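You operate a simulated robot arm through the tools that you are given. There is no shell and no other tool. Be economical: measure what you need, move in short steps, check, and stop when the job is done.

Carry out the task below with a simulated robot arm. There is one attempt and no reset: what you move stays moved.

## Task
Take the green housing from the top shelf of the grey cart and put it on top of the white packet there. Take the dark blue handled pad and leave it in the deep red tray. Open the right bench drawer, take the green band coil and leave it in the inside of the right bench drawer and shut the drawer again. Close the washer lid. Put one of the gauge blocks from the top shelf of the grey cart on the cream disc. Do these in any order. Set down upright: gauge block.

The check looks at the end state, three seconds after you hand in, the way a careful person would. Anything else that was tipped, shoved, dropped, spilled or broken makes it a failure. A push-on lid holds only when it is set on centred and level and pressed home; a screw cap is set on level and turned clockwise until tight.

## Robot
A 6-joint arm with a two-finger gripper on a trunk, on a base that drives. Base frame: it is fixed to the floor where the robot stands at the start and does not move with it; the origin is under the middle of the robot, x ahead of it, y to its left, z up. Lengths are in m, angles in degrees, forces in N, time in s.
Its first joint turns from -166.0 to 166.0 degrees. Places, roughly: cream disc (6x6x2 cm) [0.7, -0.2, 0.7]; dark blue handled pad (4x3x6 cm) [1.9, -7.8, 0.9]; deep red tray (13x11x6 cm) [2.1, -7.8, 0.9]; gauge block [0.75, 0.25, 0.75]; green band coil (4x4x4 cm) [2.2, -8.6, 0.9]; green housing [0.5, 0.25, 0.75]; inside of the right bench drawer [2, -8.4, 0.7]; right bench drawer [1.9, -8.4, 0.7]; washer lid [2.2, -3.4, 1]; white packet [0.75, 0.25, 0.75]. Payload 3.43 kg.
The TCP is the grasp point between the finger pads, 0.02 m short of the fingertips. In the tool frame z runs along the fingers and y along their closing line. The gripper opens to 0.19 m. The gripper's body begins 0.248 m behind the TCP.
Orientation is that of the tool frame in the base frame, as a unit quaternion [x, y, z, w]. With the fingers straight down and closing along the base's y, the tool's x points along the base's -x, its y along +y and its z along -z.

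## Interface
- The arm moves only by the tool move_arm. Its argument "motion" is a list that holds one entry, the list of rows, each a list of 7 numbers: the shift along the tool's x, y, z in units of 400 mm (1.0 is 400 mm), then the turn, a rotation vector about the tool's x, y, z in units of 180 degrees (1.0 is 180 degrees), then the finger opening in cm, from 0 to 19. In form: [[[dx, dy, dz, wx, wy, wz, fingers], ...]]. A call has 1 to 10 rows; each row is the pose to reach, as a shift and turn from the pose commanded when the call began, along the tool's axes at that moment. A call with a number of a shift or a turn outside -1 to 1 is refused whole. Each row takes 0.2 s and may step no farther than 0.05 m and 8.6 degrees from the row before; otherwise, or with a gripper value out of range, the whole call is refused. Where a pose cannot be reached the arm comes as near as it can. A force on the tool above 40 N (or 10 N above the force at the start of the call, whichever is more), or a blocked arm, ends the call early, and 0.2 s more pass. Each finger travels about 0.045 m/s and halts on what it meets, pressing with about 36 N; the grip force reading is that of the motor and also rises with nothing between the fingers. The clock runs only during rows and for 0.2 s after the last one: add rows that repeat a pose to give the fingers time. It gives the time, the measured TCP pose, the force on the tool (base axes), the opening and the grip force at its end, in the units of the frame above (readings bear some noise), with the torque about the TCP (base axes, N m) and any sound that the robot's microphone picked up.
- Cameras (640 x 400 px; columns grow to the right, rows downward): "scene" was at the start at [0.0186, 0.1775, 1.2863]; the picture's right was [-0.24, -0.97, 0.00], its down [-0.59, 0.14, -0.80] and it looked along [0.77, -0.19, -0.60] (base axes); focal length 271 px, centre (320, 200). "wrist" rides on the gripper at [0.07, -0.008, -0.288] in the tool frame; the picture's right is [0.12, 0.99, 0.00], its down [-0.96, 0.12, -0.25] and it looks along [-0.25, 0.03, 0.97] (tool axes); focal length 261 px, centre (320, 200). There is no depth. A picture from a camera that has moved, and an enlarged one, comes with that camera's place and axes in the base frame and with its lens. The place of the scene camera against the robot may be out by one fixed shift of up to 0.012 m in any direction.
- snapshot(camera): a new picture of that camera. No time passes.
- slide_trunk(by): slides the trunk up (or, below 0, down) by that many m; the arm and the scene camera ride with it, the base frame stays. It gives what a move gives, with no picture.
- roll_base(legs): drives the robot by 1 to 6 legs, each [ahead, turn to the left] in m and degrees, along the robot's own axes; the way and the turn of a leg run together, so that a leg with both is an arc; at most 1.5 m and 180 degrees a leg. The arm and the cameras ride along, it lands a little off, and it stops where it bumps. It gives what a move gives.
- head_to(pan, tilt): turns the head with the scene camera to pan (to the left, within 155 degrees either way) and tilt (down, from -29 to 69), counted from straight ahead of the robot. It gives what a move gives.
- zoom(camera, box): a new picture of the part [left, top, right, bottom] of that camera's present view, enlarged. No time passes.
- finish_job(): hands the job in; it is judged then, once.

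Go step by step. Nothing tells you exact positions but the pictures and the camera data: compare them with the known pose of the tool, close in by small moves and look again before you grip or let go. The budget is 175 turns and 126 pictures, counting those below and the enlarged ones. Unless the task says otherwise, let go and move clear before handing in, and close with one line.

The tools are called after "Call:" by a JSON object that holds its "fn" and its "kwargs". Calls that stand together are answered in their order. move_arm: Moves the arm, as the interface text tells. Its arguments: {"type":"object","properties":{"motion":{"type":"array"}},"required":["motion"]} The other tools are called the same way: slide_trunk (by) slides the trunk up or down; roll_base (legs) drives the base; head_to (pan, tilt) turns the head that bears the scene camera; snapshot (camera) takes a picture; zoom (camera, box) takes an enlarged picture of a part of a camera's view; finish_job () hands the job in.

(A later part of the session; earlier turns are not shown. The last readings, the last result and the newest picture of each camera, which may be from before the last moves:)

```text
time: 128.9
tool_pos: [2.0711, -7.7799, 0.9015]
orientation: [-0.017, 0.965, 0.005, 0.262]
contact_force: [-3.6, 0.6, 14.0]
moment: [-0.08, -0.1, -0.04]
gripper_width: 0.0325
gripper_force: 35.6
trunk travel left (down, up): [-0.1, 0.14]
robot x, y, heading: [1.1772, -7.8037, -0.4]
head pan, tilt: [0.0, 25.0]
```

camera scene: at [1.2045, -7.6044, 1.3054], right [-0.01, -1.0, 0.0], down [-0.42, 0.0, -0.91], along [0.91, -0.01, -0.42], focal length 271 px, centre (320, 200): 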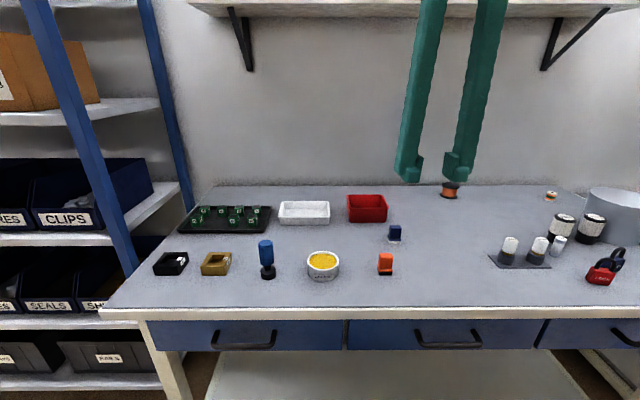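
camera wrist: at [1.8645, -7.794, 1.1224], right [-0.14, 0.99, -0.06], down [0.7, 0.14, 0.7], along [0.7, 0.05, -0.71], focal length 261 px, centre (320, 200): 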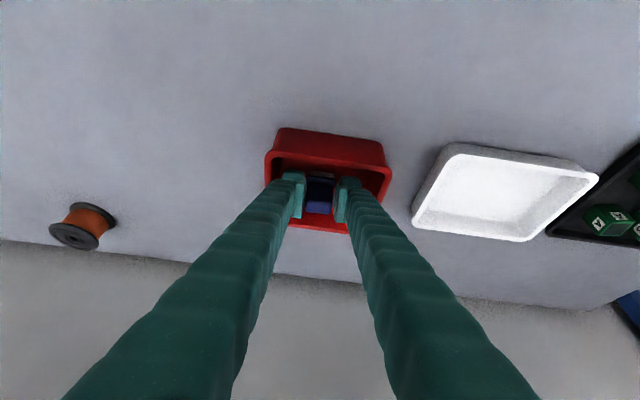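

Contact. Open, rise straight, look.

Call:
{"fn": "move_arm", "kwargs": {"motion": [[[0, 0, 0, 0, 0, 0, 5], [0, 0, 0, 0, 0, 0, 5], [0, 0, 0, 0, 0, 0, 5], [-0.05, 0, -0.087, 0, 0, 0, 5], [-0.1, 0, -0.173, 0, 0, 0, 5], [-0.15, 0, -0.26, 0, 0, 0, 5], [-0.05, 0, -0.32, 0, 0, 0, 5], [0.05, 0, -0.38, 0, 0, 0, 5], [0.15, 0, -0.44, 0, 0, 0, 5], [0.25, 0, -0.5, 0, 0, 0, 5]]]}}

Call:
{"fn": "snapshot", "kwargs": {"camera": "wrist"}}

```text
time: 131.1
tool_pos: [1.8837, -7.7882, 1.0212]
orientation: [-0.016, 0.965, 0.005, 0.26]
contact_force: [1.1, -0.1, -1.6]
moment: [-0.01, 0.14, 0.0]
gripper_width: 0.0503
gripper_force: 0.1
trunk travel left (down, up): [-0.1, 0.14]
robot x, y, heading: [1.1753, -7.8025, 0.0]
head pan, tilt: [0.0, 25.0]
```

```text
50 pictures are left
camera wrist: at [1.6782, -7.8041, 1.2349], right [-0.14, 0.99, -0.06], down [0.7, 0.14, 0.7], along [0.7, 0.05, -0.71], focal length 261 px, centre (320, 200)
```

wrist: 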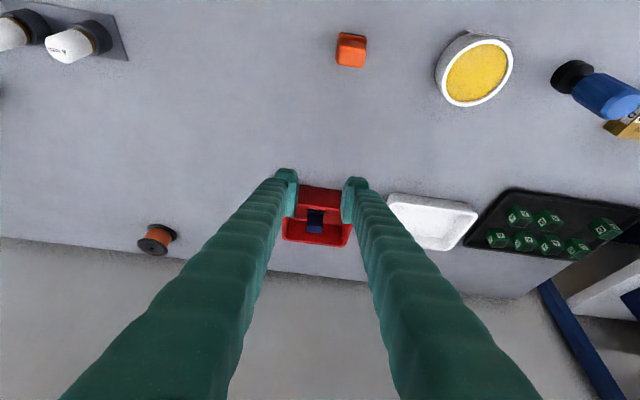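

Pad rests in the red tray. Retract the arm and relocate in front of the right end of the bench.

Call:
{"fn": "move_arm", "kwargs": {"motion": [[[0.055, 0, -0.09, 0, 0.033, 0, 5], [0.11, 0, -0.18, 0, 0.067, 0, 5], [0.164, 0, -0.27, 0, 0.1, 0, 5], [0.218, 0, -0.36, 0, 0.133, 0, 5], [0.272, 0, -0.45, 0, 0.167, 0, 5], [0.326, 0, -0.535, 0, 0.167, 0, 5], [0.326, 0, -0.535, 0, 0.167, 0, 5]]]}}

Call:
{"fn": "roll_base", "kwargs": {"legs": [[-0.35, 0], [0, -88], [0.68, 0], [0, 88], [0.3, 0]]}}

Call:
{"fn": "head_to", "kwargs": {"pan": -10, "tilt": 28}}

Call:
{"fn": "snapshot", "kwargs": {"camera": "scene"}}

Call:
{"fn": "snapshot", "kwargs": {"camera": "wrist"}}

```text
time: 132.7
tool_pos: [1.6646, -7.7937, 1.1395]
orientation: [-0.018, 1.0, 0.0, 0.0]
contact_force: [0.5, -0.1, 0.1]
moment: [-0.01, 0.01, 0.0]
gripper_width: 0.05
gripper_force: 0.1
trunk travel left (down, up): [-0.1, 0.14]
robot x, y, heading: [1.1743, -7.8015, -0.7]
head pan, tilt: [0.0, 25.0]
```

```text
time: 147.9
tool_pos: [1.5842, -8.5004, 1.14]
orientation: [0.01, 1.0, -0.001, 0.0]
contact_force: [-0.3, 0.1, 0.3]
moment: [-0.02, -0.04, 0.02]
gripper_width: 0.0502
gripper_force: 0.0
trunk travel left (down, up): [-0.1, 0.14]
robot x, y, heading: [1.097, -8.4828, -3.4]
head pan, tilt: [0.0, 25.0]
```

```text
time: 148.6
tool_pos: [1.5837, -8.5003, 1.1399]
orientation: [0.01, 1.0, 0.0, 0.001]
contact_force: [0.2, 0.8, -0.3]
moment: [0.04, 0.01, 0.0]
gripper_width: 0.0502
gripper_force: 0.0
trunk travel left (down, up): [-0.1, 0.14]
robot x, y, heading: [1.1007, -8.4821, -3.5]
head pan, tilt: [-10.0, 28.0]
```

```text
49 pictures are left
camera scene: at [1.1316, -8.3021, 1.3007], right [-0.23, -0.97, 0.0], down [-0.46, 0.11, -0.88], along [0.86, -0.21, -0.47], focal length 271 px, centre (320, 200)
```

scene: 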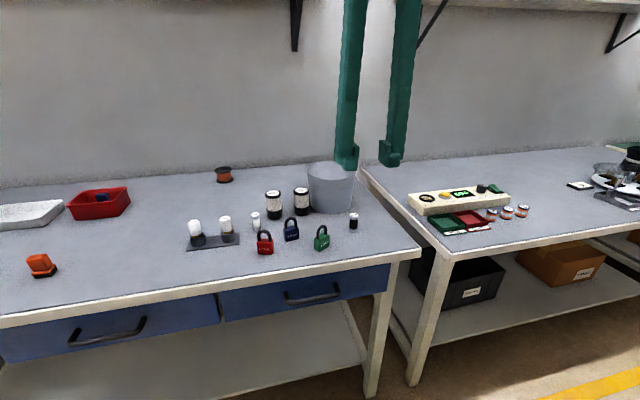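

```text
48 pictures are left
camera wrist: at [1.512, -8.5075, 1.4283], right [-0.1, 1.0, 0.0], down [0.96, 0.1, 0.25], along [0.25, 0.03, -0.97], focal length 261 px, centre (320, 200)
```

wrist: 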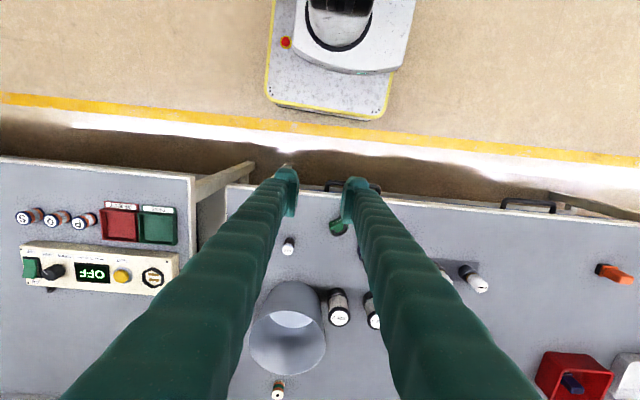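

Call:
{"fn": "zoom", "kwargs": {"camera": "wrist", "box": [220, 270, 380, 400]}}

Call:
{"fn": "zoom", "kwargs": {"camera": "scene", "box": [200, 140, 400, 310]}}

```text
3.08 times, centred on (300, 335) of wrist
camera zoom: at [1.512, -8.5075, 1.4283], right [-0.1, 1.0, 0.0], down [0.96, 0.1, 0.25], along [0.25, 0.03, -0.97], focal length 802 px, centre (382, -215)
```

zoom: 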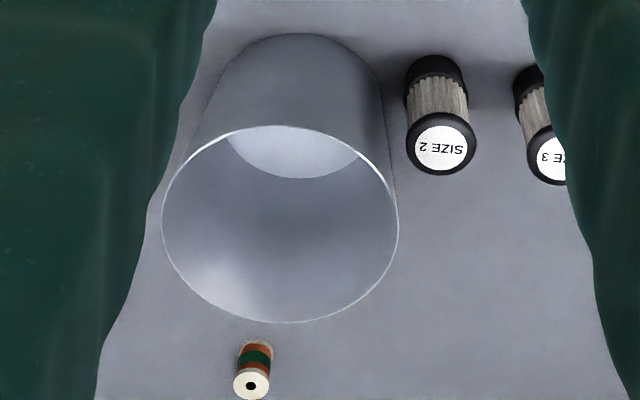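

```text
2.35 times, centred on (300, 225) of scene
camera zoom: at [1.1316, -8.3021, 1.3007], right [-0.23, -0.97, 0.0], down [-0.46, 0.11, -0.88], along [0.86, -0.21, -0.47], focal length 637 px, centre (367, 141)
```

zoom: 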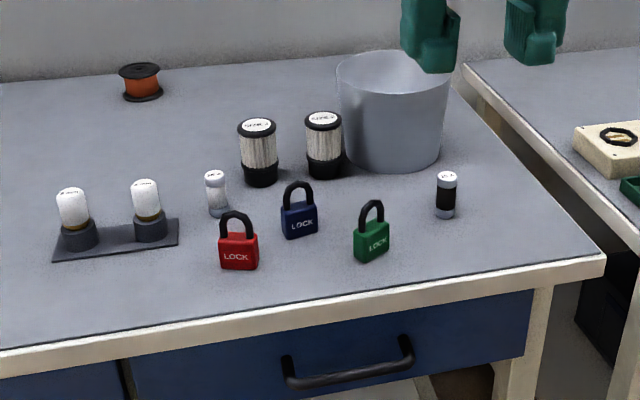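

The coil with the green band stands behind the bucket at about (2.185, −8.547); bucket rim z≈0.98. Advance 0.13 m, tilt 30° and reach over.

Call:
{"fn": "roll_base", "kwargs": {"legs": [[0.13, 0]]}}

Call:
{"fn": "move_arm", "kwargs": {"motion": [[[-0.07, -0.02, 0, 0, -0.033, 0, 7], [-0.14, -0.04, 0, 0, -0.067, 0, 7], [-0.21, -0.06, 0, 0, -0.1, 0, 7], [-0.28, -0.07, 0, 0, -0.133, 0, 7], [-0.35, -0.08, 0, 0, -0.167, 0, 7], [-0.35, -0.08, 0, 0, -0.167, 0, 7]]]}}

Call:
{"fn": "snapshot", "kwargs": {"camera": "wrist"}}

```text
time: 149.9
tool_pos: [1.7136, -8.51, 1.1394]
orientation: [0.011, 1.0, 0.0, 0.002]
contact_force: [-0.3, 0.8, 0.4]
moment: [0.0, -0.04, -0.01]
gripper_width: 0.0499
gripper_force: 0.0
trunk travel left (down, up): [-0.1, 0.14]
robot x, y, heading: [1.2247, -8.4928, -3.6]
head pan, tilt: [-10.0, 28.0]
```

```text
time: 151.3
tool_pos: [1.854, -8.5414, 1.1407]
orientation: [0.01, 0.965, -0.002, 0.261]
contact_force: [0.2, -0.2, 0.3]
moment: [0.03, 0.02, -0.02]
gripper_width: 0.0697
gripper_force: 0.0
trunk travel left (down, up): [-0.1, 0.14]
robot x, y, heading: [1.227, -8.492, -3.6]
head pan, tilt: [-10.0, 28.0]
```

```text
45 pictures are left
camera wrist: at [1.6468, -8.5455, 1.3541], right [-0.08, 0.99, -0.06], down [0.71, 0.1, 0.7], along [0.7, 0.01, -0.71], focal length 261 px, centre (320, 200)
```

wrist: 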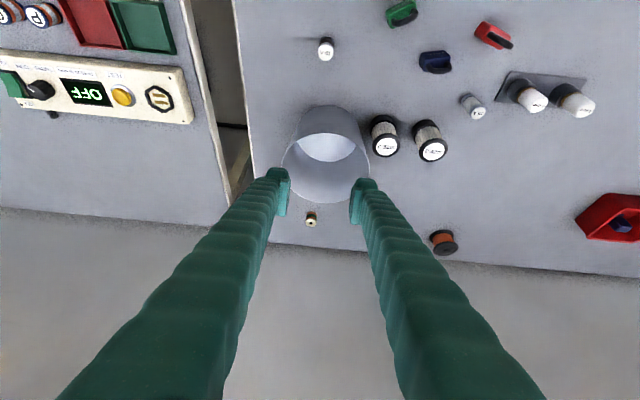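

Call:
{"fn": "move_arm", "kwargs": {"motion": [[[-0.068, -0.003, 0.079, 0, 0, 0, 7], [-0.136, -0.006, 0.158, 0, 0, 0, 7], [-0.204, -0.009, 0.237, 0, 0, 0, 7], [-0.271, -0.012, 0.317, 0, 0, 0, 7], [-0.339, -0.015, 0.396, 0, 0, 0, 7], [-0.407, -0.018, 0.475, 0, 0, 0, 7], [-0.407, -0.018, 0.475, 0, 0, 0, 7]]]}}

Call:
{"fn": "zoom", "kwargs": {"camera": "wrist", "box": [240, 110, 400, 240]}}

```text
time: 152.9
tool_pos: [2.0878, -8.5572, 1.0613]
orientation: [0.011, 0.965, -0.002, 0.261]
contact_force: [-0.5, 0.1, -0.6]
moment: [-0.03, 0.0, 0.02]
gripper_width: 0.0701
gripper_force: 0.0
trunk travel left (down, up): [-0.1, 0.14]
robot x, y, heading: [1.2273, -8.4893, -3.7]
head pan, tilt: [-10.0, 28.0]
```

```text
3.08 times, centred on (320, 175) of wrist
camera zoom: at [1.8808, -8.5606, 1.2746], right [-0.08, 0.99, -0.06], down [0.71, 0.1, 0.7], along [0.7, 0.01, -0.71], focal length 802 px, centre (320, 277)
```

zoom: 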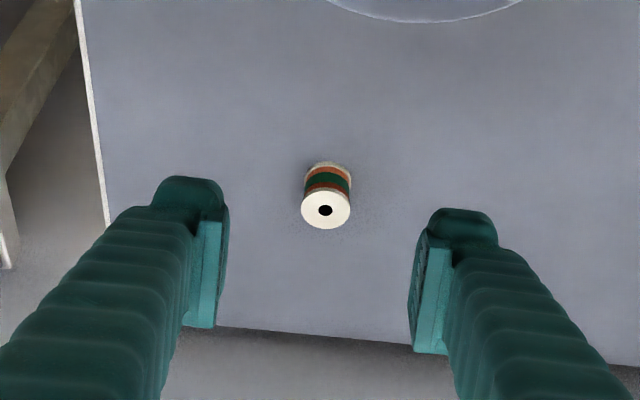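

Call:
{"fn": "move_arm", "kwargs": {"motion": [[[-0.006, 0.002, 0.11, 0, 0, 0, 7], [-0.012, 0.004, 0.22, 0, 0, 0, 7], [-0.018, 0.006, 0.33, 0, 0, 0, 7], [-0.022, 0.007, 0.41, 0, 0, 0, 7], [-0.026, 0.008, 0.46, 0, 0, 0, 7], [-0.026, 0.008, 0.46, 0, 0, 0, 7]]]}}

Call:
{"fn": "zoom", "kwargs": {"camera": "wrist", "box": [260, 130, 380, 230]}}

```text
time: 154.3
tool_pos: [2.1927, -8.555, 0.9048]
orientation: [0.01, 0.966, -0.002, 0.26]
contact_force: [0.5, -0.4, 0.3]
moment: [0.0, -0.06, -0.03]
gripper_width: 0.07
gripper_force: 0.2
trunk travel left (down, up): [-0.1, 0.14]
robot x, y, heading: [1.2307, -8.4932, -3.7]
head pan, tilt: [-10.0, 28.0]
```

```text
4.00 times, centred on (320, 180) of wrist
camera zoom: at [1.9858, -8.5582, 1.1188], right [-0.08, 0.99, -0.06], down [0.71, 0.1, 0.7], along [0.7, 0.01, -0.71], focal length 1043 px, centre (320, 280)
```

zoom: 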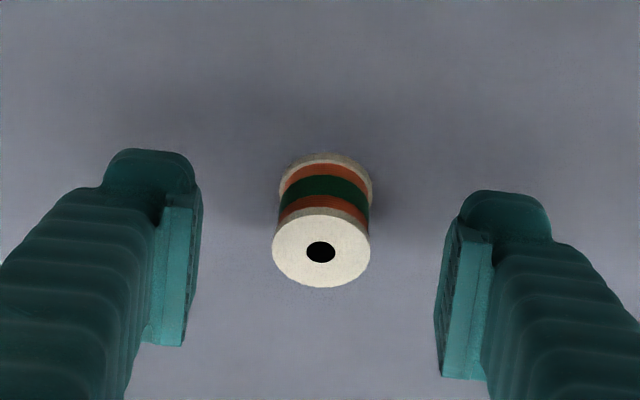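

Size scaling shows the coil top at z≈0.862, x≈2.225. Reduce the tilt to 15° and go down around it.

Call:
{"fn": "move_arm", "kwargs": {"motion": [[[0, 0.001, 0, 0, 0.042, 0, 7], [0, 0.001, 0, 0, 0.083, 0, 7], [-0.009, 0.0015, 0.05, 0, 0.083, 0, 7], [-0.014, 0.0015, 0.09, 0, 0.083, 0, 7], [-0.018, 0.0015, 0.118, 0, 0.083, 0, 7], [-0.018, 0.0015, 0.118, 0, 0.083, 0, 7]]]}}

Call:
{"fn": "zoom", "kwargs": {"camera": "wrist", "box": [260, 130, 380, 230]}}

```text
time: 155.7
tool_pos: [2.2216, -8.5566, 0.8679]
orientation: [0.01, 0.991, -0.001, 0.133]
contact_force: [-0.6, -0.1, 0.0]
moment: [0.01, -0.02, -0.01]
gripper_width: 0.0698
gripper_force: 0.1
trunk travel left (down, up): [-0.1, 0.14]
robot x, y, heading: [1.229, -8.4946, -3.5]
head pan, tilt: [-10.0, 28.0]
```

```text
4.00 times, centred on (320, 180) of wrist
camera zoom: at [2.0766, -8.5622, 1.1262], right [-0.09, 1.0, -0.03], down [0.87, 0.1, 0.49], along [0.49, 0.02, -0.87], focal length 1043 px, centre (320, 280)
```

zoom: 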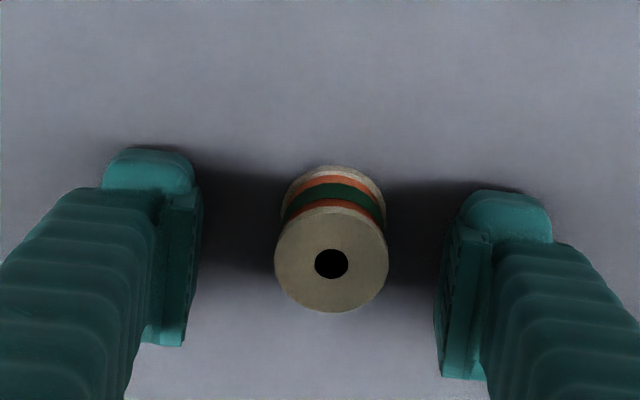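

Centred. Lower 8 mm more and grip.

Call:
{"fn": "move_arm", "kwargs": {"motion": [[[0.005, 0.0075, 0.019, 0, 0, 0, 7], [0.005, 0.0075, 0.019, 0, 0, 0, 5], [0.005, 0.0075, 0.019, 0, 0, 0, 3], [0.005, 0.0075, 0.019, 0, 0, 0, 1.5], [0.005, 0.0075, 0.019, 0, 0, 0, 1.5], [0.005, 0.0075, 0.019, 0, 0, 0, 1.5]]]}}

Call:
{"fn": "zoom", "kwargs": {"camera": "wrist", "box": [260, 130, 380, 230]}}

```text
time: 156.9
tool_pos: [2.2218, -8.5537, 0.8627]
orientation: [0.011, 0.991, -0.002, 0.135]
contact_force: [-1.6, 3.7, 13.2]
moment: [0.18, 0.15, -0.1]
gripper_width: 0.0301
gripper_force: 23.9
trunk travel left (down, up): [-0.1, 0.14]
robot x, y, heading: [1.2246, -8.4894, -4.0]
head pan, tilt: [-10.0, 28.0]
stopped in row 5: the force on the tool passed its limit at 56 N (the readings are from after the stop); the commanded pose is now the measured one
```

```text
4.00 times, centred on (320, 180) of wrist
camera zoom: at [2.0758, -8.5589, 1.1217], right [-0.09, 1.0, -0.03], down [0.86, 0.1, 0.5], along [0.5, 0.02, -0.87], focal length 1043 px, centre (320, 280)
```

zoom: 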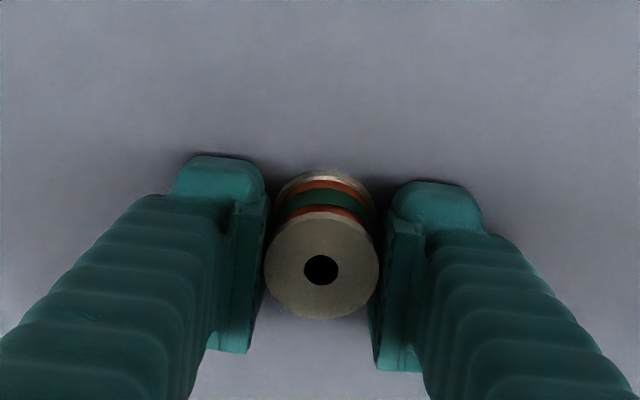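

Tips touched the bench while closing; ease up 2 mm and tighten, then lift a bit.

Call:
{"fn": "move_arm", "kwargs": {"motion": [[[0, 0, -0.005, 0, 0, 0, 1.5], [0, 0, -0.005, 0, 0, 0, 1.5], [0, 0, -0.005, 0, 0, 0, 1.5], [0, 0, -0.03, 0, 0, 0, 1.5], [0, 0, -0.1, 0, 0, 0, 1.5]]]}}

Call:
{"fn": "zoom", "kwargs": {"camera": "wrist", "box": [260, 130, 380, 230]}}

```text
time: 158.1
tool_pos: [2.2118, -8.5559, 0.8985]
orientation: [0.011, 0.991, -0.002, 0.134]
contact_force: [0.7, 0.5, -1.4]
moment: [-0.02, 0.04, 0.03]
gripper_width: 0.0292
gripper_force: 36.1
trunk travel left (down, up): [-0.1, 0.14]
robot x, y, heading: [1.2264, -8.4915, -3.6]
head pan, tilt: [-10.0, 28.0]
```

```text
4.00 times, centred on (320, 180) of wrist
camera zoom: at [2.0666, -8.5606, 1.1581], right [-0.09, 1.0, -0.03], down [0.86, 0.1, 0.49], along [0.49, 0.02, -0.87], focal length 1043 px, centre (320, 280)
```

zoom: 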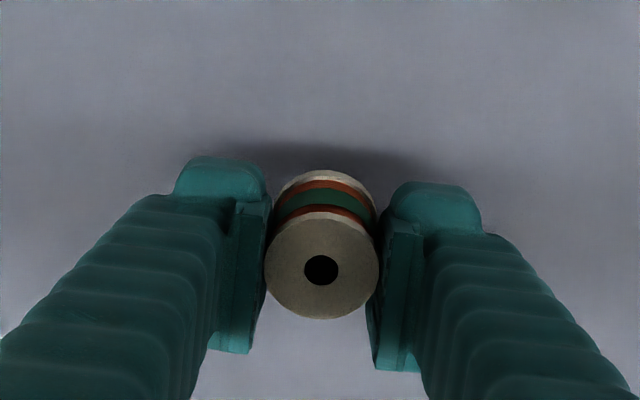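

Held. Lift over the bucket and pull back; I'll stage the coil near the bench front so I can open the drawer from further back.

Call:
{"fn": "move_arm", "kwargs": {"motion": [[[-0.03, 0, -0.1085, 0, 0, 0, 1.5], [-0.06, 0, -0.217, 0, 0, 0, 1.5], [-0.09, 0, -0.3255, 0, 0, 0, 1.5], [-0.12, 0, -0.434, 0, 0, 0, 1.5], [-0.0196, 0, -0.4617, 0, 0, 0, 1.5], [0.0808, 0, -0.489, 0, 0, 0, 1.5], [0.1813, 0, -0.517, 0, 0, 0, 1.5], [0.2817, 0, -0.545, 0, 0, 0, 1.5], [0.382, 0, -0.572, 0, 0, 0, 1.5], [0.4825, 0, -0.6, 0, 0, 0, 1.5]]]}}

Call:
{"fn": "move_arm", "kwargs": {"motion": [[[0.09, 0.05, -0.025, 0, 0.02, 0, 1.5], [0.17, 0.11, -0.047, 0, 0.04, 0, 1.5], [0.24, 0.2, -0.066, 0, 0.06, 0, 1.5], [0.3, 0.3, -0.083, 0, 0.08, 0, 1.5], [0.36, 0.4, -0.099, 0, 0.085, 0, 1.5], [0.42, 0.5, -0.116, 0, 0.085, 0, 1.5], [0.48, 0.6, -0.132, 0, 0.085, 0, 1.5], [0.54, 0.7, -0.149, 0, 0.085, 0, 1.5], [0.6, 0.8, -0.166, 0, 0.085, 0, 1.5], [0.63, 0.9, -0.174, 0, 0.085, 0, 1.5]]]}}

Call:
{"fn": "snapshot", "kwargs": {"camera": "scene"}}

Call:
{"fn": "snapshot", "kwargs": {"camera": "wrist"}}

```text
time: 160.3
tool_pos: [1.9607, -8.5505, 1.0774]
orientation: [0.012, 0.991, -0.002, 0.133]
contact_force: [0.9, 0.0, -0.6]
moment: [0.06, 0.18, 0.02]
gripper_width: 0.0295
gripper_force: 35.9
trunk travel left (down, up): [-0.1, 0.14]
robot x, y, heading: [1.2306, -8.4898, -3.7]
head pan, tilt: [-10.0, 28.0]
```

```text
time: 162.5
tool_pos: [1.7075, -8.1832, 1.0782]
orientation: [0.011, 1.0, 0.0, 0.002]
contact_force: [0.5, -0.9, 0.0]
moment: [0.09, -0.04, 0.01]
gripper_width: 0.0291
gripper_force: 36.4
trunk travel left (down, up): [-0.1, 0.14]
robot x, y, heading: [1.2287, -8.49, -3.7]
head pan, tilt: [-10.0, 28.0]
```

```text
39 pictures are left
camera scene: at [1.2632, -8.3107, 1.3007], right [-0.24, -0.97, 0.0], down [-0.46, 0.11, -0.88], along [0.86, -0.21, -0.47], focal length 271 px, centre (320, 200)
```

scene: 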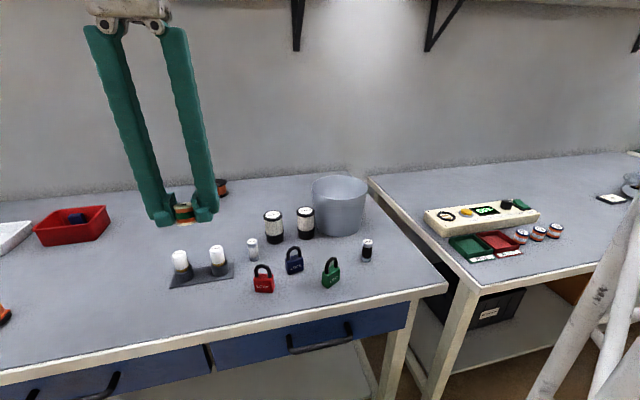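

```text
38 pictures are left
camera wrist: at [1.6353, -8.1898, 1.3654], right [-0.1, 1.0, 0.0], down [0.96, 0.09, 0.25], along [0.25, 0.02, -0.97], focal length 261 px, centre (320, 200)
```

wrist: 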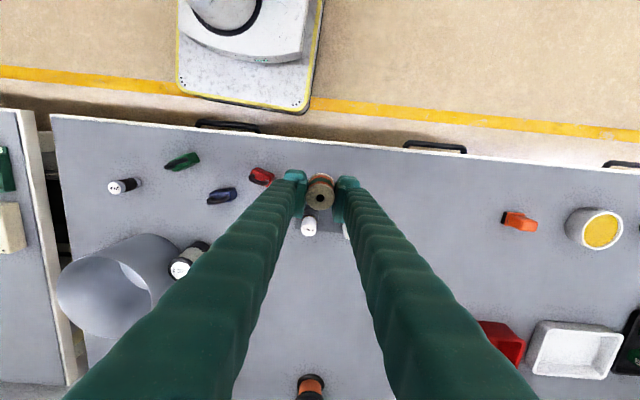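

Move sideways to a clear spot at (1.70, −8.03), restore the 15° tilt so the coil is upright, and lower.

Call:
{"fn": "move_arm", "kwargs": {"motion": [[[0, 0.1, 0, 0, 0, 0, 1.5], [0, 0.2, 0, 0, 0, 0, 1.5], [0, 0.3, 0, 0, -0.0425, 0, 1.5], [0, 0.375, 0, 0, -0.085, 0, 1.5], [0, 0.375, 0.1, 0, -0.085, 0, 1.5], [0, 0.375, 0.2, 0, -0.085, 0, 1.5], [0, 0.375, 0.3, 0, -0.085, 0, 1.5], [0, 0.375, 0.4, 0, -0.085, 0, 1.5], [0, 0.375, 0.48, 0, -0.085, 0, 1.5], [0, 0.375, 0.505, 0, -0.085, 0, 1.5]]]}}

Call:
{"fn": "snapshot", "kwargs": {"camera": "wrist"}}

```text
time: 164.7
tool_pos: [1.7118, -8.0336, 0.8791]
orientation: [0.012, 0.991, -0.002, 0.135]
contact_force: [-0.2, 0.0, 0.1]
moment: [0.02, 0.0, 0.0]
gripper_width: 0.0294
gripper_force: 36.3
trunk travel left (down, up): [-0.1, 0.14]
robot x, y, heading: [1.2273, -8.4884, -3.8]
head pan, tilt: [-10.0, 28.0]
```

```text
37 pictures are left
camera wrist: at [1.5661, -8.038, 1.1381], right [-0.09, 1.0, -0.03], down [0.86, 0.1, 0.49], along [0.49, 0.02, -0.87], focal length 261 px, centre (320, 200)
```

wrist: 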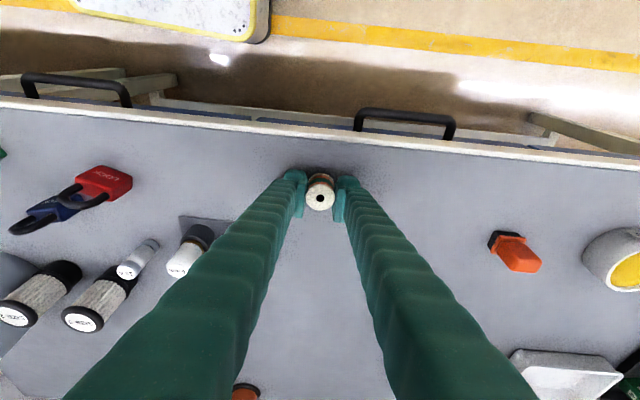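

Call:
{"fn": "move_arm", "kwargs": {"motion": [[[0.0035, 0, 0.0125, 0, 0, 0, 1.5], [0.006, 0, 0.022, 0, 0, 0, 1.5], [0.0085, 0, 0.031, 0, 0, 0, 1.5], [0.0085, 0, 0.031, 0, 0, 0, 1.5]]]}}

```text
time: 165.7
tool_pos: [1.7105, -8.0333, 0.8647]
orientation: [0.011, 0.991, -0.001, 0.134]
contact_force: [-0.4, 0.1, -1.1]
moment: [-0.01, -0.02, -0.02]
gripper_width: 0.0295
gripper_force: 35.8
trunk travel left (down, up): [-0.1, 0.14]
robot x, y, heading: [1.2293, -8.4871, -4.0]
head pan, tilt: [-10.0, 28.0]
```

Call:
{"fn": "move_arm", "kwargs": {"motion": [[[0.001, 0, 0.004, 0, 0, 0, 1.5], [0.002, 0, 0.008, 0, 0, 0, 1.5], [0.003, 0, 0.011, 0, 0, 0, 1.5]]]}}

```text
time: 166.5
tool_pos: [1.7105, -8.0326, 0.863]
orientation: [0.011, 0.991, -0.001, 0.136]
contact_force: [1.4, -0.3, 28.7]
moment: [-0.14, 0.19, -0.11]
gripper_width: 0.0294
gripper_force: 36.1
trunk travel left (down, up): [-0.1, 0.14]
robot x, y, heading: [1.2286, -8.488, -4.0]
head pan, tilt: [-10.0, 28.0]
```

Touching. Release and rise.

Call:
{"fn": "move_arm", "kwargs": {"motion": [[[-0.001, 0, -0.003, 0, 0, 0, 1.5], [-0.001, 0, -0.003, 0, 0, 0, 6], [-0.001, 0, -0.003, 0, 0, 0, 6], [-0.001, 0, -0.003, 0, 0, 0, 6], [-0.03, 0, -0.1, 0, 0, 0, 6], [-0.06, 0, -0.2, 0, 0, 0, 6], [-0.09, 0, -0.31, 0, 0, 0, 6], [-0.11, 0, -0.42, 0, 0, 0, 6], [-0.13, 0, -0.5, 0, 0.04, 0, 6], [-0.13, 0, -0.55, 0, 0.085, 0, 6]]]}}

Call:
{"fn": "snapshot", "kwargs": {"camera": "wrist"}}

```text
time: 167.2
tool_pos: [1.7109, -8.0303, 0.8626]
orientation: [0.009, 0.991, 0.002, 0.135]
contact_force: [0.4, 0.2, -0.2]
moment: [-0.05, 0.02, -0.01]
gripper_width: 0.06
gripper_force: 0.0
trunk travel left (down, up): [-0.1, 0.14]
robot x, y, heading: [1.2253, -8.4876, -3.8]
head pan, tilt: [-10.0, 28.0]
stopped in row 3: the force on the tool passed its limit at 42 N (the readings are from after the stop); the commanded pose is now the measured one
```

```text
36 pictures are left
camera wrist: at [1.5647, -8.0369, 1.1219], right [-0.1, 1.0, -0.03], down [0.86, 0.1, 0.5], along [0.5, 0.03, -0.87], focal length 261 px, centre (320, 200)
```

wrist: 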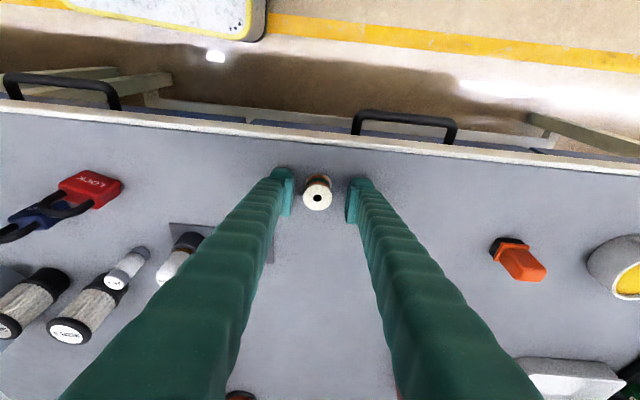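

Coil stands freely at (1.71, −8.03). Rise, swing the arm back in front, and back the robot 0.28 m.

Call:
{"fn": "move_arm", "kwargs": {"motion": [[[-0.03, 0, -0.1, 0, 0, 0, 6], [-0.06, 0, -0.2, 0, 0, 0, 6], [-0.09, 0, -0.31, 0, 0, 0, 6], [-0.12, 0, -0.42, 0, 0.02, 0, 6], [-0.13, -0.05, -0.5, 0, 0.04, 0, 6], [-0.08, -0.15, -0.51, 0, 0.06, 0, 6], [-0.03, -0.25, -0.52, 0, 0.085, 0, 6], [0.02, -0.35, -0.53, 0, 0.085, 0, 6], [0.06, -0.45, -0.54, 0, 0.085, 0, 6], [0.1, -0.55, -0.55, 0, 0.085, 0, 6]]]}}

Call:
{"fn": "roll_base", "kwargs": {"legs": [[-0.28, 3]]}}

Call:
{"fn": "head_to", "kwargs": {"pan": -5, "tilt": 35}}

Call:
{"fn": "snapshot", "kwargs": {"camera": "scene"}}

Call:
{"fn": "snapshot", "kwargs": {"camera": "wrist"}}

```text
time: 169.4
tool_pos: [1.6063, -8.2491, 1.06]
orientation: [0.01, 1.0, 0.002, 0.002]
contact_force: [1.2, 0.3, 0.3]
moment: [-0.18, 0.19, -0.02]
gripper_width: 0.0598
gripper_force: 0.0
trunk travel left (down, up): [-0.1, 0.14]
robot x, y, heading: [1.2239, -8.4916, -3.6]
head pan, tilt: [-10.0, 28.0]
```

```text
time: 171.4
tool_pos: [1.3078, -8.2168, 1.0589]
orientation: [-0.022, 1.0, 0.003, 0.002]
contact_force: [-0.1, -0.1, -0.1]
moment: [-0.06, 0.01, -0.03]
gripper_width: 0.0598
gripper_force: 0.1
trunk travel left (down, up): [-0.1, 0.14]
robot x, y, heading: [0.9448, -8.4799, -0.3]
head pan, tilt: [-10.0, 28.0]
```

```text
time: 172.1
tool_pos: [1.3083, -8.2161, 1.0611]
orientation: [-0.022, 1.0, 0.002, 0.002]
contact_force: [-0.5, 0.0, 0.7]
moment: [0.0, 0.0, -0.01]
gripper_width: 0.0603
gripper_force: 0.1
trunk travel left (down, up): [-0.1, 0.14]
robot x, y, heading: [0.9484, -8.4854, -0.1]
head pan, tilt: [-5.0, 35.0]
```

```text
35 pictures are left
camera scene: at [0.967, -8.2912, 1.2897], right [-0.09, -1.0, 0.0], down [-0.57, 0.05, -0.82], along [0.82, -0.07, -0.57], focal length 271 px, centre (320, 200)
```

scene: 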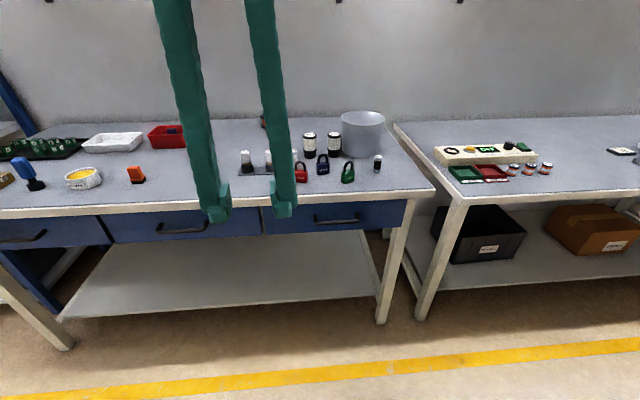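

```text
34 pictures are left
camera wrist: at [1.2367, -8.2293, 1.3479], right [-0.16, 0.99, 0.0], down [0.95, 0.16, 0.25], along [0.25, 0.05, -0.97], focal length 261 px, centre (320, 200)
```

wrist: 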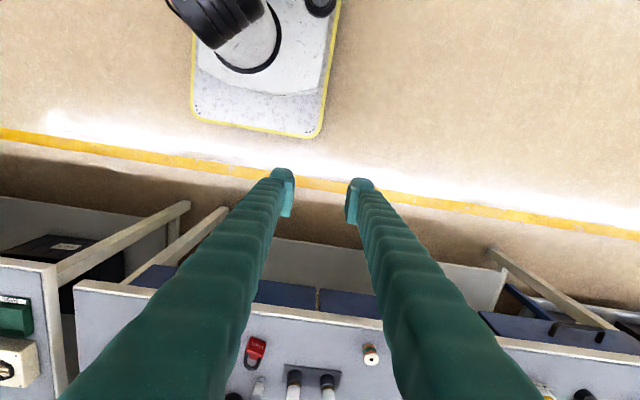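

Coil is standing. Now the drawer handle: zoom in.

Call:
{"fn": "zoom", "kwargs": {"camera": "scene", "box": [250, 180, 430, 260]}}

```text
3.56 times, centred on (340, 220) of scene
camera zoom: at [0.967, -8.2912, 1.2897], right [-0.09, -1.0, 0.0], down [-0.57, 0.05, -0.82], along [0.82, -0.07, -0.57], focal length 963 px, centre (249, 129)
```

zoom: 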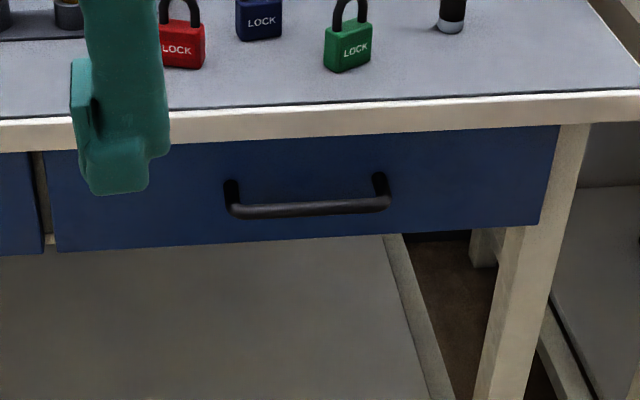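

Handle bar centre ≈(1.63, −8.395, 0.741). I'll grip it with a near-horizontal hand and pull by driving back, so first back 0.2 m, then reorient the hand.

Call:
{"fn": "roll_base", "kwargs": {"legs": [[-0.2, 0]]}}

Call:
{"fn": "move_arm", "kwargs": {"motion": [[[-0.023, -0.0435, 0.0, 0, 0, 0.046, 4], [-0.046, -0.087, 0.0, 0, 0, 0.092, 4], [-0.069, -0.13, 0.0, 0, 0, 0.138, 4], [-0.092, -0.174, 0.0, 0, 0, 0.184, 4], [-0.115, -0.217, 0.0, 0, 0, 0.23, 4], [-0.138, -0.261, 0.0, 0, 0, 0.276, 4], [-0.161, -0.304, 0.0, 0, 0, 0.322, 4], [-0.184, -0.348, 0.0, 0, 0, 0.368, 4], [-0.207, -0.391, 0.0, 0, 0, 0.414, 4], [-0.23, -0.435, 0.0, 0, 0, 0.46, 4]]]}}

Call:
{"fn": "move_arm", "kwargs": {"motion": [[[0, 0, 0, 0, 0, 0.027, 4], [0, 0, 0, 0, 0, 0.054, 4]]]}}

```text
time: 173.7
tool_pos: [1.1079, -8.2159, 1.0609]
orientation: [-0.026, 1.0, 0.002, 0.002]
contact_force: [0.5, 0.1, -0.2]
moment: [-0.02, 0.0, -0.01]
gripper_width: 0.0599
gripper_force: 0.0
trunk travel left (down, up): [-0.1, 0.14]
robot x, y, heading: [0.7441, -8.4872, 0.4]
head pan, tilt: [-5.0, 35.0]
```

```text
time: 175.9
tool_pos: [1.2099, -8.3839, 1.0586]
orientation: [0.643, 0.766, 0.004, -0.002]
contact_force: [0.7, -0.4, -0.6]
moment: [-0.03, -0.06, -0.01]
gripper_width: 0.0402
gripper_force: 0.1
trunk travel left (down, up): [-0.1, 0.14]
robot x, y, heading: [0.7453, -8.4811, 0.3]
head pan, tilt: [-5.0, 35.0]
```

```text
time: 176.5
tool_pos: [1.209, -8.3851, 1.0595]
orientation: [0.706, 0.709, 0.003, -0.001]
contact_force: [-1.0, 0.4, 0.5]
moment: [0.0, -0.01, 0.01]
gripper_width: 0.0398
gripper_force: 0.0
trunk travel left (down, up): [-0.1, 0.14]
robot x, y, heading: [0.7465, -8.4835, 0.5]
head pan, tilt: [-5.0, 35.0]
```

Call:
{"fn": "move_arm", "kwargs": {"motion": [[[0, 0.055, 0.03, -0.046, 0, 0, 4], [0, 0.11, 0.07, -0.092, 0, 0, 4], [0, 0.165, 0.12, -0.139, 0, 0, 4], [0, 0.22, 0.18, -0.185, 0, 0, 4], [0, 0.275, 0.24, -0.231, 0, 0, 4], [0, 0.33, 0.31, -0.278, 0, 0, 4], [0, 0.385, 0.38, -0.324, 0, 0, 4], [0, 0.44, 0.45, -0.37, 0, 0, 4], [0, 0.5, 0.525, -0.417, 0, 0, 4], [0, 0.5, 0.525, -0.417, 0, 0, 4]]]}}

Call:
{"fn": "snapshot", "kwargs": {"camera": "wrist"}}

Call:
{"fn": "snapshot", "kwargs": {"camera": "scene"}}

```text
time: 178.7
tool_pos: [1.3528, -8.3927, 0.9324]
orientation: [0.624, 0.631, 0.331, 0.321]
contact_force: [0.6, 0.3, 0.4]
moment: [-0.01, -0.01, 0.0]
gripper_width: 0.0401
gripper_force: 0.1
out of reach, approached as far as the arm can: row 7, 8, 9, 10
trunk travel left (down, up): [-0.1, 0.14]
robot x, y, heading: [0.7458, -8.481, 0.3]
head pan, tilt: [-5.0, 35.0]
```

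```text
32 pictures are left
camera wrist: at [1.1106, -8.3256, 1.0917], right [0.57, 0.12, 0.81], down [-0.12, -0.97, 0.23], along [0.81, -0.23, -0.53], focal length 261 px, centre (320, 200)
```

wrist: 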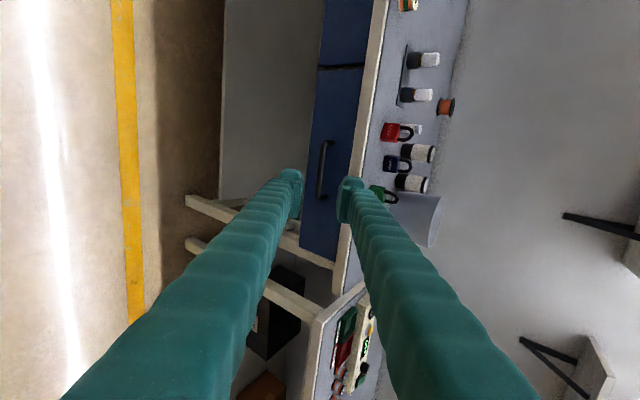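

```text
31 pictures are left
camera scene: at [0.7665, -8.2917, 1.2897], right [-0.08, -1.0, 0.0], down [-0.57, 0.05, -0.82], along [0.82, -0.07, -0.57], focal length 271 px, centre (320, 200)
```

scene: 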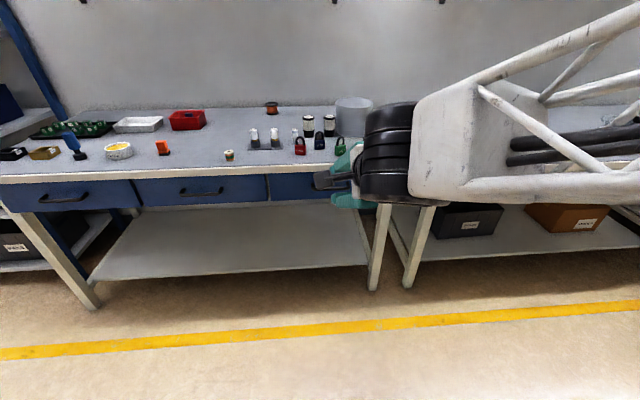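

Near-body limits stop the tilt at 55°. Lower the trunk and move forward, then tilt more.

Call:
{"fn": "slide_trunk", "kwargs": {"by": -0.1}}

Call:
{"fn": "move_arm", "kwargs": {"motion": [[[0, 0.055, 0.09, 0, 0, 0, 4], [0, 0.08, 0.19, -0.03, 0, 0, 4], [0, 0.1, 0.28, -0.065, 0, 0, 4], [0, 0.12, 0.36, -0.1, 0, 0, 4], [0, 0.12, 0.36, -0.111, 0, 0, 4]]]}}

Call:
{"fn": "snapshot", "kwargs": {"camera": "wrist"}}

```text
time: 180.0
tool_pos: [1.3518, -8.3931, 0.8321]
orientation: [0.625, 0.63, 0.331, 0.322]
contact_force: [0.4, -0.4, -0.2]
moment: [-0.01, 0.04, 0.03]
gripper_width: 0.0401
gripper_force: 0.0
trunk travel left (down, up): [0.0, 0.24]
robot x, y, heading: [0.7467, -8.4851, 0.7]
head pan, tilt: [-5.0, 35.0]
```

```text
time: 181.2
tool_pos: [1.4308, -8.4111, 0.8711]
orientation: [0.61, 0.626, 0.352, 0.334]
contact_force: [-0.5, 0.1, 1.0]
moment: [0.02, 0.01, 0.03]
gripper_width: 0.0405
gripper_force: 0.1
out of reach, approached as far as the arm can: row 2, 3, 4, 5
trunk travel left (down, up): [0.0, 0.24]
robot x, y, heading: [0.7445, -8.4839, 0.2]
head pan, tilt: [-5.0, 35.0]
```

```text
30 pictures are left
camera wrist: at [1.179, -8.35, 1.0176], right [0.52, 0.13, 0.84], down [-0.12, -0.97, 0.22], along [0.84, -0.21, -0.49], focal length 261 px, centre (320, 200)
```

wrist: 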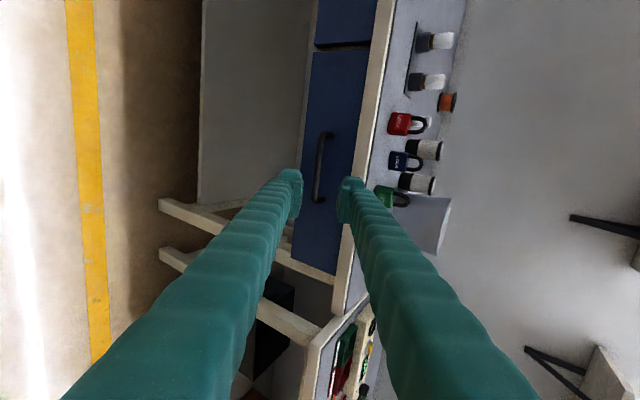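

The wrist limit is ~55°, so use a 45° diagonal grip (handle standoff ≈4 cm allows it). Go to the pre-grasp.

Call:
{"fn": "move_arm", "kwargs": {"motion": [[[0.013, 0.02, 0.07, 0.036, 0, 0, 4], [0.026, 0.04, 0.14, 0.072, 0, 0, 3.5], [0.04, 0.062, 0.21, 0.072, 0, 0, 3.5], [0.04, 0.062, 0.283, 0.072, 0, 0, 3.5], [0.04, 0.062, 0.283, 0.072, 0, 0, 3.5]]]}}

Call:
{"fn": "snapshot", "kwargs": {"camera": "wrist"}}

```text
time: 182.4
tool_pos: [1.5341, -8.3906, 0.8302]
orientation: [0.644, 0.662, 0.279, 0.264]
contact_force: [-0.1, 0.1, -0.6]
moment: [0.0, 0.01, 0.0]
gripper_width: 0.0351
gripper_force: 0.1
trunk travel left (down, up): [0.0, 0.24]
robot x, y, heading: [0.7497, -8.4824, 0.4]
head pan, tilt: [-5.0, 35.0]
```

```text
29 pictures are left
camera wrist: at [1.3212, -8.3284, 1.0296], right [0.7, 0.13, 0.7], down [-0.06, -0.97, 0.25], along [0.71, -0.22, -0.67], focal length 261 px, centre (320, 200)
```

wrist: 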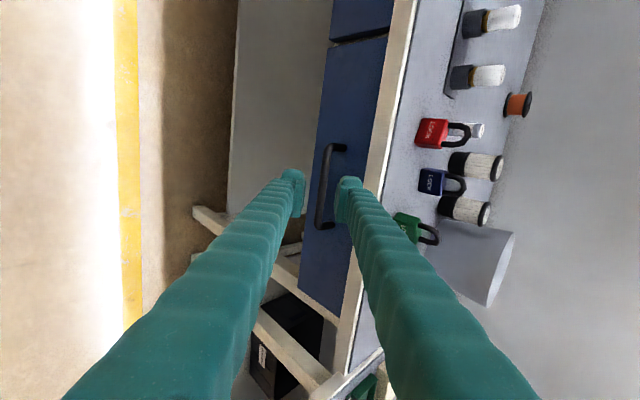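

Call:
{"fn": "zoom", "kwargs": {"camera": "wrist", "box": [270, 130, 370, 240]}}

```text
3.64 times, centred on (320, 185) of wrist
camera zoom: at [1.3212, -8.3284, 1.0296], right [0.7, 0.13, 0.7], down [-0.06, -0.97, 0.25], along [0.71, -0.22, -0.67], focal length 948 px, centre (320, 254)
```

zoom: 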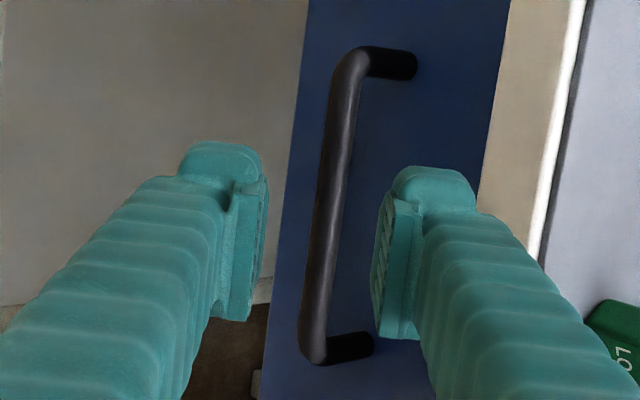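

Call:
{"fn": "move_arm", "kwargs": {"motion": [[[0.015, 0.005, 0.05, 0, 0, 0, 3.5], [0.03, 0.01, 0.1, 0, 0, 0, 3.5], [0.03, 0.01, 0.15, 0, 0, 0, 3.5], [0.03, 0.01, 0.15, 0, 0, 0, 3.5]]]}}

Call:
{"fn": "zoom", "kwargs": {"camera": "wrist", "box": [260, 120, 380, 250]}}

```text
time: 183.4
tool_pos: [1.5759, -8.3773, 0.7949]
orientation: [0.644, 0.662, 0.279, 0.263]
contact_force: [-0.4, -0.2, -0.2]
moment: [0.04, 0.01, -0.02]
gripper_width: 0.0352
gripper_force: 0.0
trunk travel left (down, up): [0.0, 0.24]
robot x, y, heading: [0.7463, -8.4822, 0.6]
head pan, tilt: [-5.0, 35.0]
```

```text
3.08 times, centred on (320, 185) of wrist
camera zoom: at [1.3631, -8.3148, 0.993], right [0.7, 0.13, 0.7], down [-0.06, -0.97, 0.25], along [0.71, -0.22, -0.67], focal length 802 px, centre (320, 246)
```

zoom: 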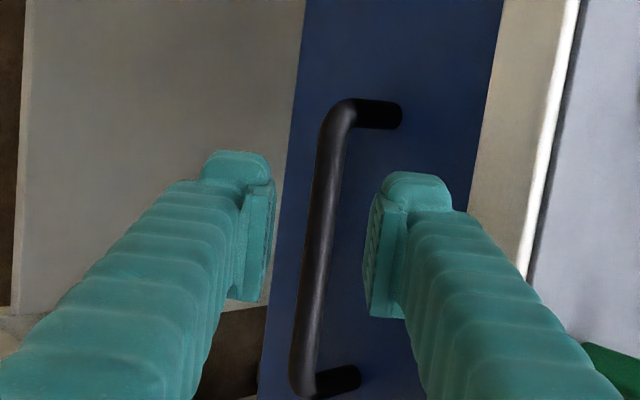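

Call:
{"fn": "move_arm", "kwargs": {"motion": [[[0, 0, 0.03, 0, 0, 0, 3.5], [0, 0, 0.0625, 0, 0, 0, 3.5], [0, 0, 0.0625, 0, 0, 0, 3.5]]]}}

Call:
{"fn": "zoom", "kwargs": {"camera": "wrist", "box": [260, 120, 380, 250]}}

```text
time: 184.2
tool_pos: [1.5921, -8.3768, 0.7748]
orientation: [0.644, 0.662, 0.279, 0.264]
contact_force: [0.9, 0.3, -0.7]
moment: [0.0, -0.01, -0.03]
gripper_width: 0.035
gripper_force: 0.0
trunk travel left (down, up): [0.0, 0.24]
robot x, y, heading: [0.7497, -8.4825, 0.3]
head pan, tilt: [-5.0, 35.0]
```

```text
3.08 times, centred on (320, 185) of wrist
camera zoom: at [1.3801, -8.3144, 0.9743], right [0.7, 0.13, 0.7], down [-0.06, -0.97, 0.25], along [0.71, -0.22, -0.67], focal length 802 px, centre (320, 246)
```

zoom: 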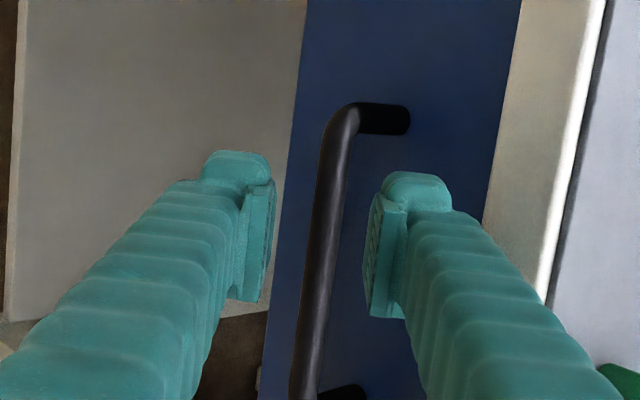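

Bar stays between the fingers. Advance in small steps.

Call:
{"fn": "move_arm", "kwargs": {"motion": [[[0, 0, 0.02, 0, 0, 0, 3.5], [0, 0, 0.04, 0, 0, 0, 3.5], [0, 0, 0.06, 0, 0, 0, 3.5], [0, 0, 0.08, 0, 0, 0, 3.5], [0, 0, 0.08, 0, 0, 0, 3.5]]]}}

Call:
{"fn": "zoom", "kwargs": {"camera": "wrist", "box": [260, 120, 380, 250]}}

Call:
{"fn": "zoom", "kwargs": {"camera": "scene", "box": [230, 130, 410, 240]}}

```text
time: 185.4
tool_pos: [1.6147, -8.3748, 0.7541]
orientation: [0.645, 0.661, 0.279, 0.263]
contact_force: [-0.3, -0.4, 0.7]
moment: [-0.01, 0.0, 0.01]
gripper_width: 0.0349
gripper_force: 0.1
trunk travel left (down, up): [0.0, 0.24]
robot x, y, heading: [0.7448, -8.48, 0.5]
head pan, tilt: [-5.0, 35.0]
```

```text
3.08 times, centred on (320, 185) of wrist
camera zoom: at [1.4028, -8.3117, 0.9525], right [0.7, 0.13, 0.7], down [-0.06, -0.97, 0.25], along [0.71, -0.22, -0.67], focal length 802 px, centre (320, 246)
```

zoom: 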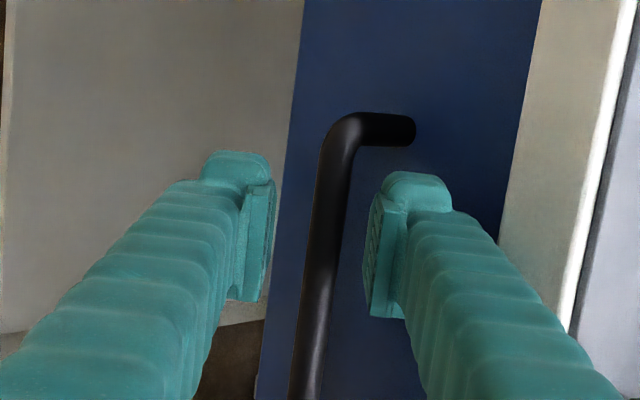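

```text
3.56 times, centred on (320, 185) of scene
camera zoom: at [0.7666, -8.2917, 1.1897], right [-0.08, -1.0, 0.0], down [-0.57, 0.05, -0.82], along [0.82, -0.07, -0.57], focal length 963 px, centre (320, 253)
```

zoom: 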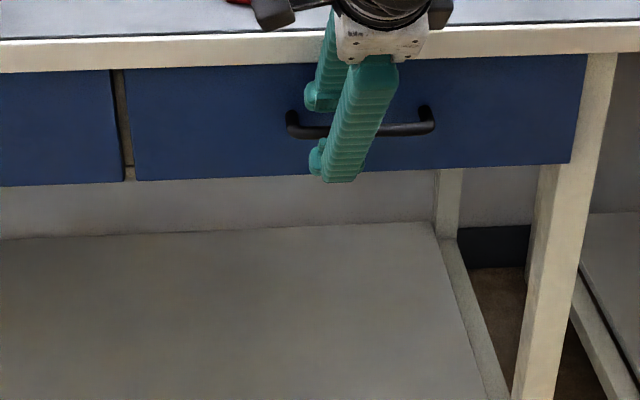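

Fingers straddle the bar. Shift 2 cm toward the handle's middle and close.

Call:
{"fn": "move_arm", "kwargs": {"motion": [[[-0.05, 0, 0.01, 0, 0, 0, 3.5], [-0.05, 0, 0.01, 0, 0, 0, 2], [-0.05, 0, 0.01, 0, 0, 0, 1], [-0.05, 0, 0.01, 0, 0, 0, 0.5], [-0.05, 0, 0.01, 0, 0, 0, 0.5]]]}}

Call:
{"fn": "zoom", "kwargs": {"camera": "wrist", "box": [260, 120, 380, 250]}}

```text
time: 186.6
tool_pos: [1.6194, -8.3945, 0.7514]
orientation: [0.645, 0.662, 0.278, 0.263]
contact_force: [0.1, 0.4, -0.4]
moment: [0.03, 0.02, -0.01]
gripper_width: 0.0046
gripper_force: 0.1
trunk travel left (down, up): [0.0, 0.24]
robot x, y, heading: [0.747, -8.4843, 0.3]
head pan, tilt: [-5.0, 35.0]
```

```text
3.08 times, centred on (320, 185) of wrist
camera zoom: at [1.4063, -8.3324, 0.9499], right [0.7, 0.13, 0.7], down [-0.06, -0.97, 0.25], along [0.71, -0.22, -0.67], focal length 802 px, centre (320, 246)
```

zoom: 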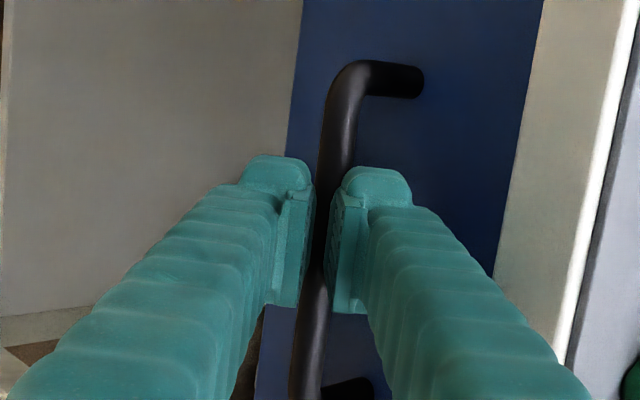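

The bar is still beyond the tips. Open, advance 2.5 cm more, close again.

Call:
{"fn": "move_arm", "kwargs": {"motion": [[[0, 0, 0, 0, 0, 0, 3.5], [0, 0, 0, 0, 0, 0, 3.5], [0, 0, 0.02, 0, 0, 0, 3.5], [0, 0, 0.04, 0, 0, 0, 3.5], [0, 0, 0.0625, 0, 0, 0, 3.5], [0, 0, 0.0625, 0, 0, 0, 3.5], [0, 0, 0.0625, 0, 0, 0, 2], [0, 0, 0.0625, 0, 0, 0, 0.5], [0, 0, 0.0625, 0, 0, 0, 0.5]]]}}

Call:
{"fn": "zoom", "kwargs": {"camera": "wrist", "box": [260, 120, 380, 250]}}

```text
time: 188.6
tool_pos: [1.6357, -8.3932, 0.7339]
orientation: [0.644, 0.662, 0.28, 0.264]
contact_force: [-0.6, 0.4, 9.7]
moment: [0.48, 0.02, -0.49]
gripper_width: 0.0096
gripper_force: 37.8
trunk travel left (down, up): [0.0, 0.24]
robot x, y, heading: [0.7448, -8.4858, 0.5]
head pan, tilt: [-5.0, 35.0]
```

```text
3.08 times, centred on (320, 185) of wrist
camera zoom: at [1.4228, -8.3304, 0.932], right [0.7, 0.13, 0.71], down [-0.06, -0.97, 0.25], along [0.71, -0.22, -0.66], focal length 802 px, centre (320, 246)
```

zoom: 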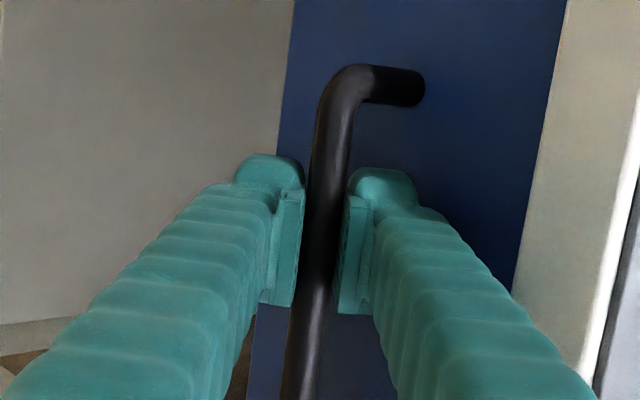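

Gripping at the tips only; seat 1.2 cm deeper.

Call:
{"fn": "move_arm", "kwargs": {"motion": [[[0, 0, 0, 0, 0, 0, 3.5], [0, 0, 0, 0, 0, 0, 3.5], [0, 0, 0.015, 0, 0, 0, 3.5], [0, 0, 0.03, 0, 0, 0, 3.5], [0, 0, 0.03, 0, 0, 0, 2], [0, 0, 0.03, 0, 0, 0, 0.5], [0, 0, 0.03, 0, 0, 0, 0.5]]]}}

```text
time: 189.5
tool_pos: [1.6394, -8.393, 0.7294]
orientation: [0.644, 0.661, 0.28, 0.264]
contact_force: [-24.9, -1.4, 11.8]
moment: [-0.15, -1.19, -0.47]
gripper_width: 0.0312
gripper_force: 0.1
trunk travel left (down, up): [0.0, 0.24]
robot x, y, heading: [0.7482, -8.4828, 0.7]
head pan, tilt: [-5.0, 35.0]
stopped in row 4: the force on the tool passed its limit at 49 N (the readings are from after the stop); the commanded pose is now the measured one
```

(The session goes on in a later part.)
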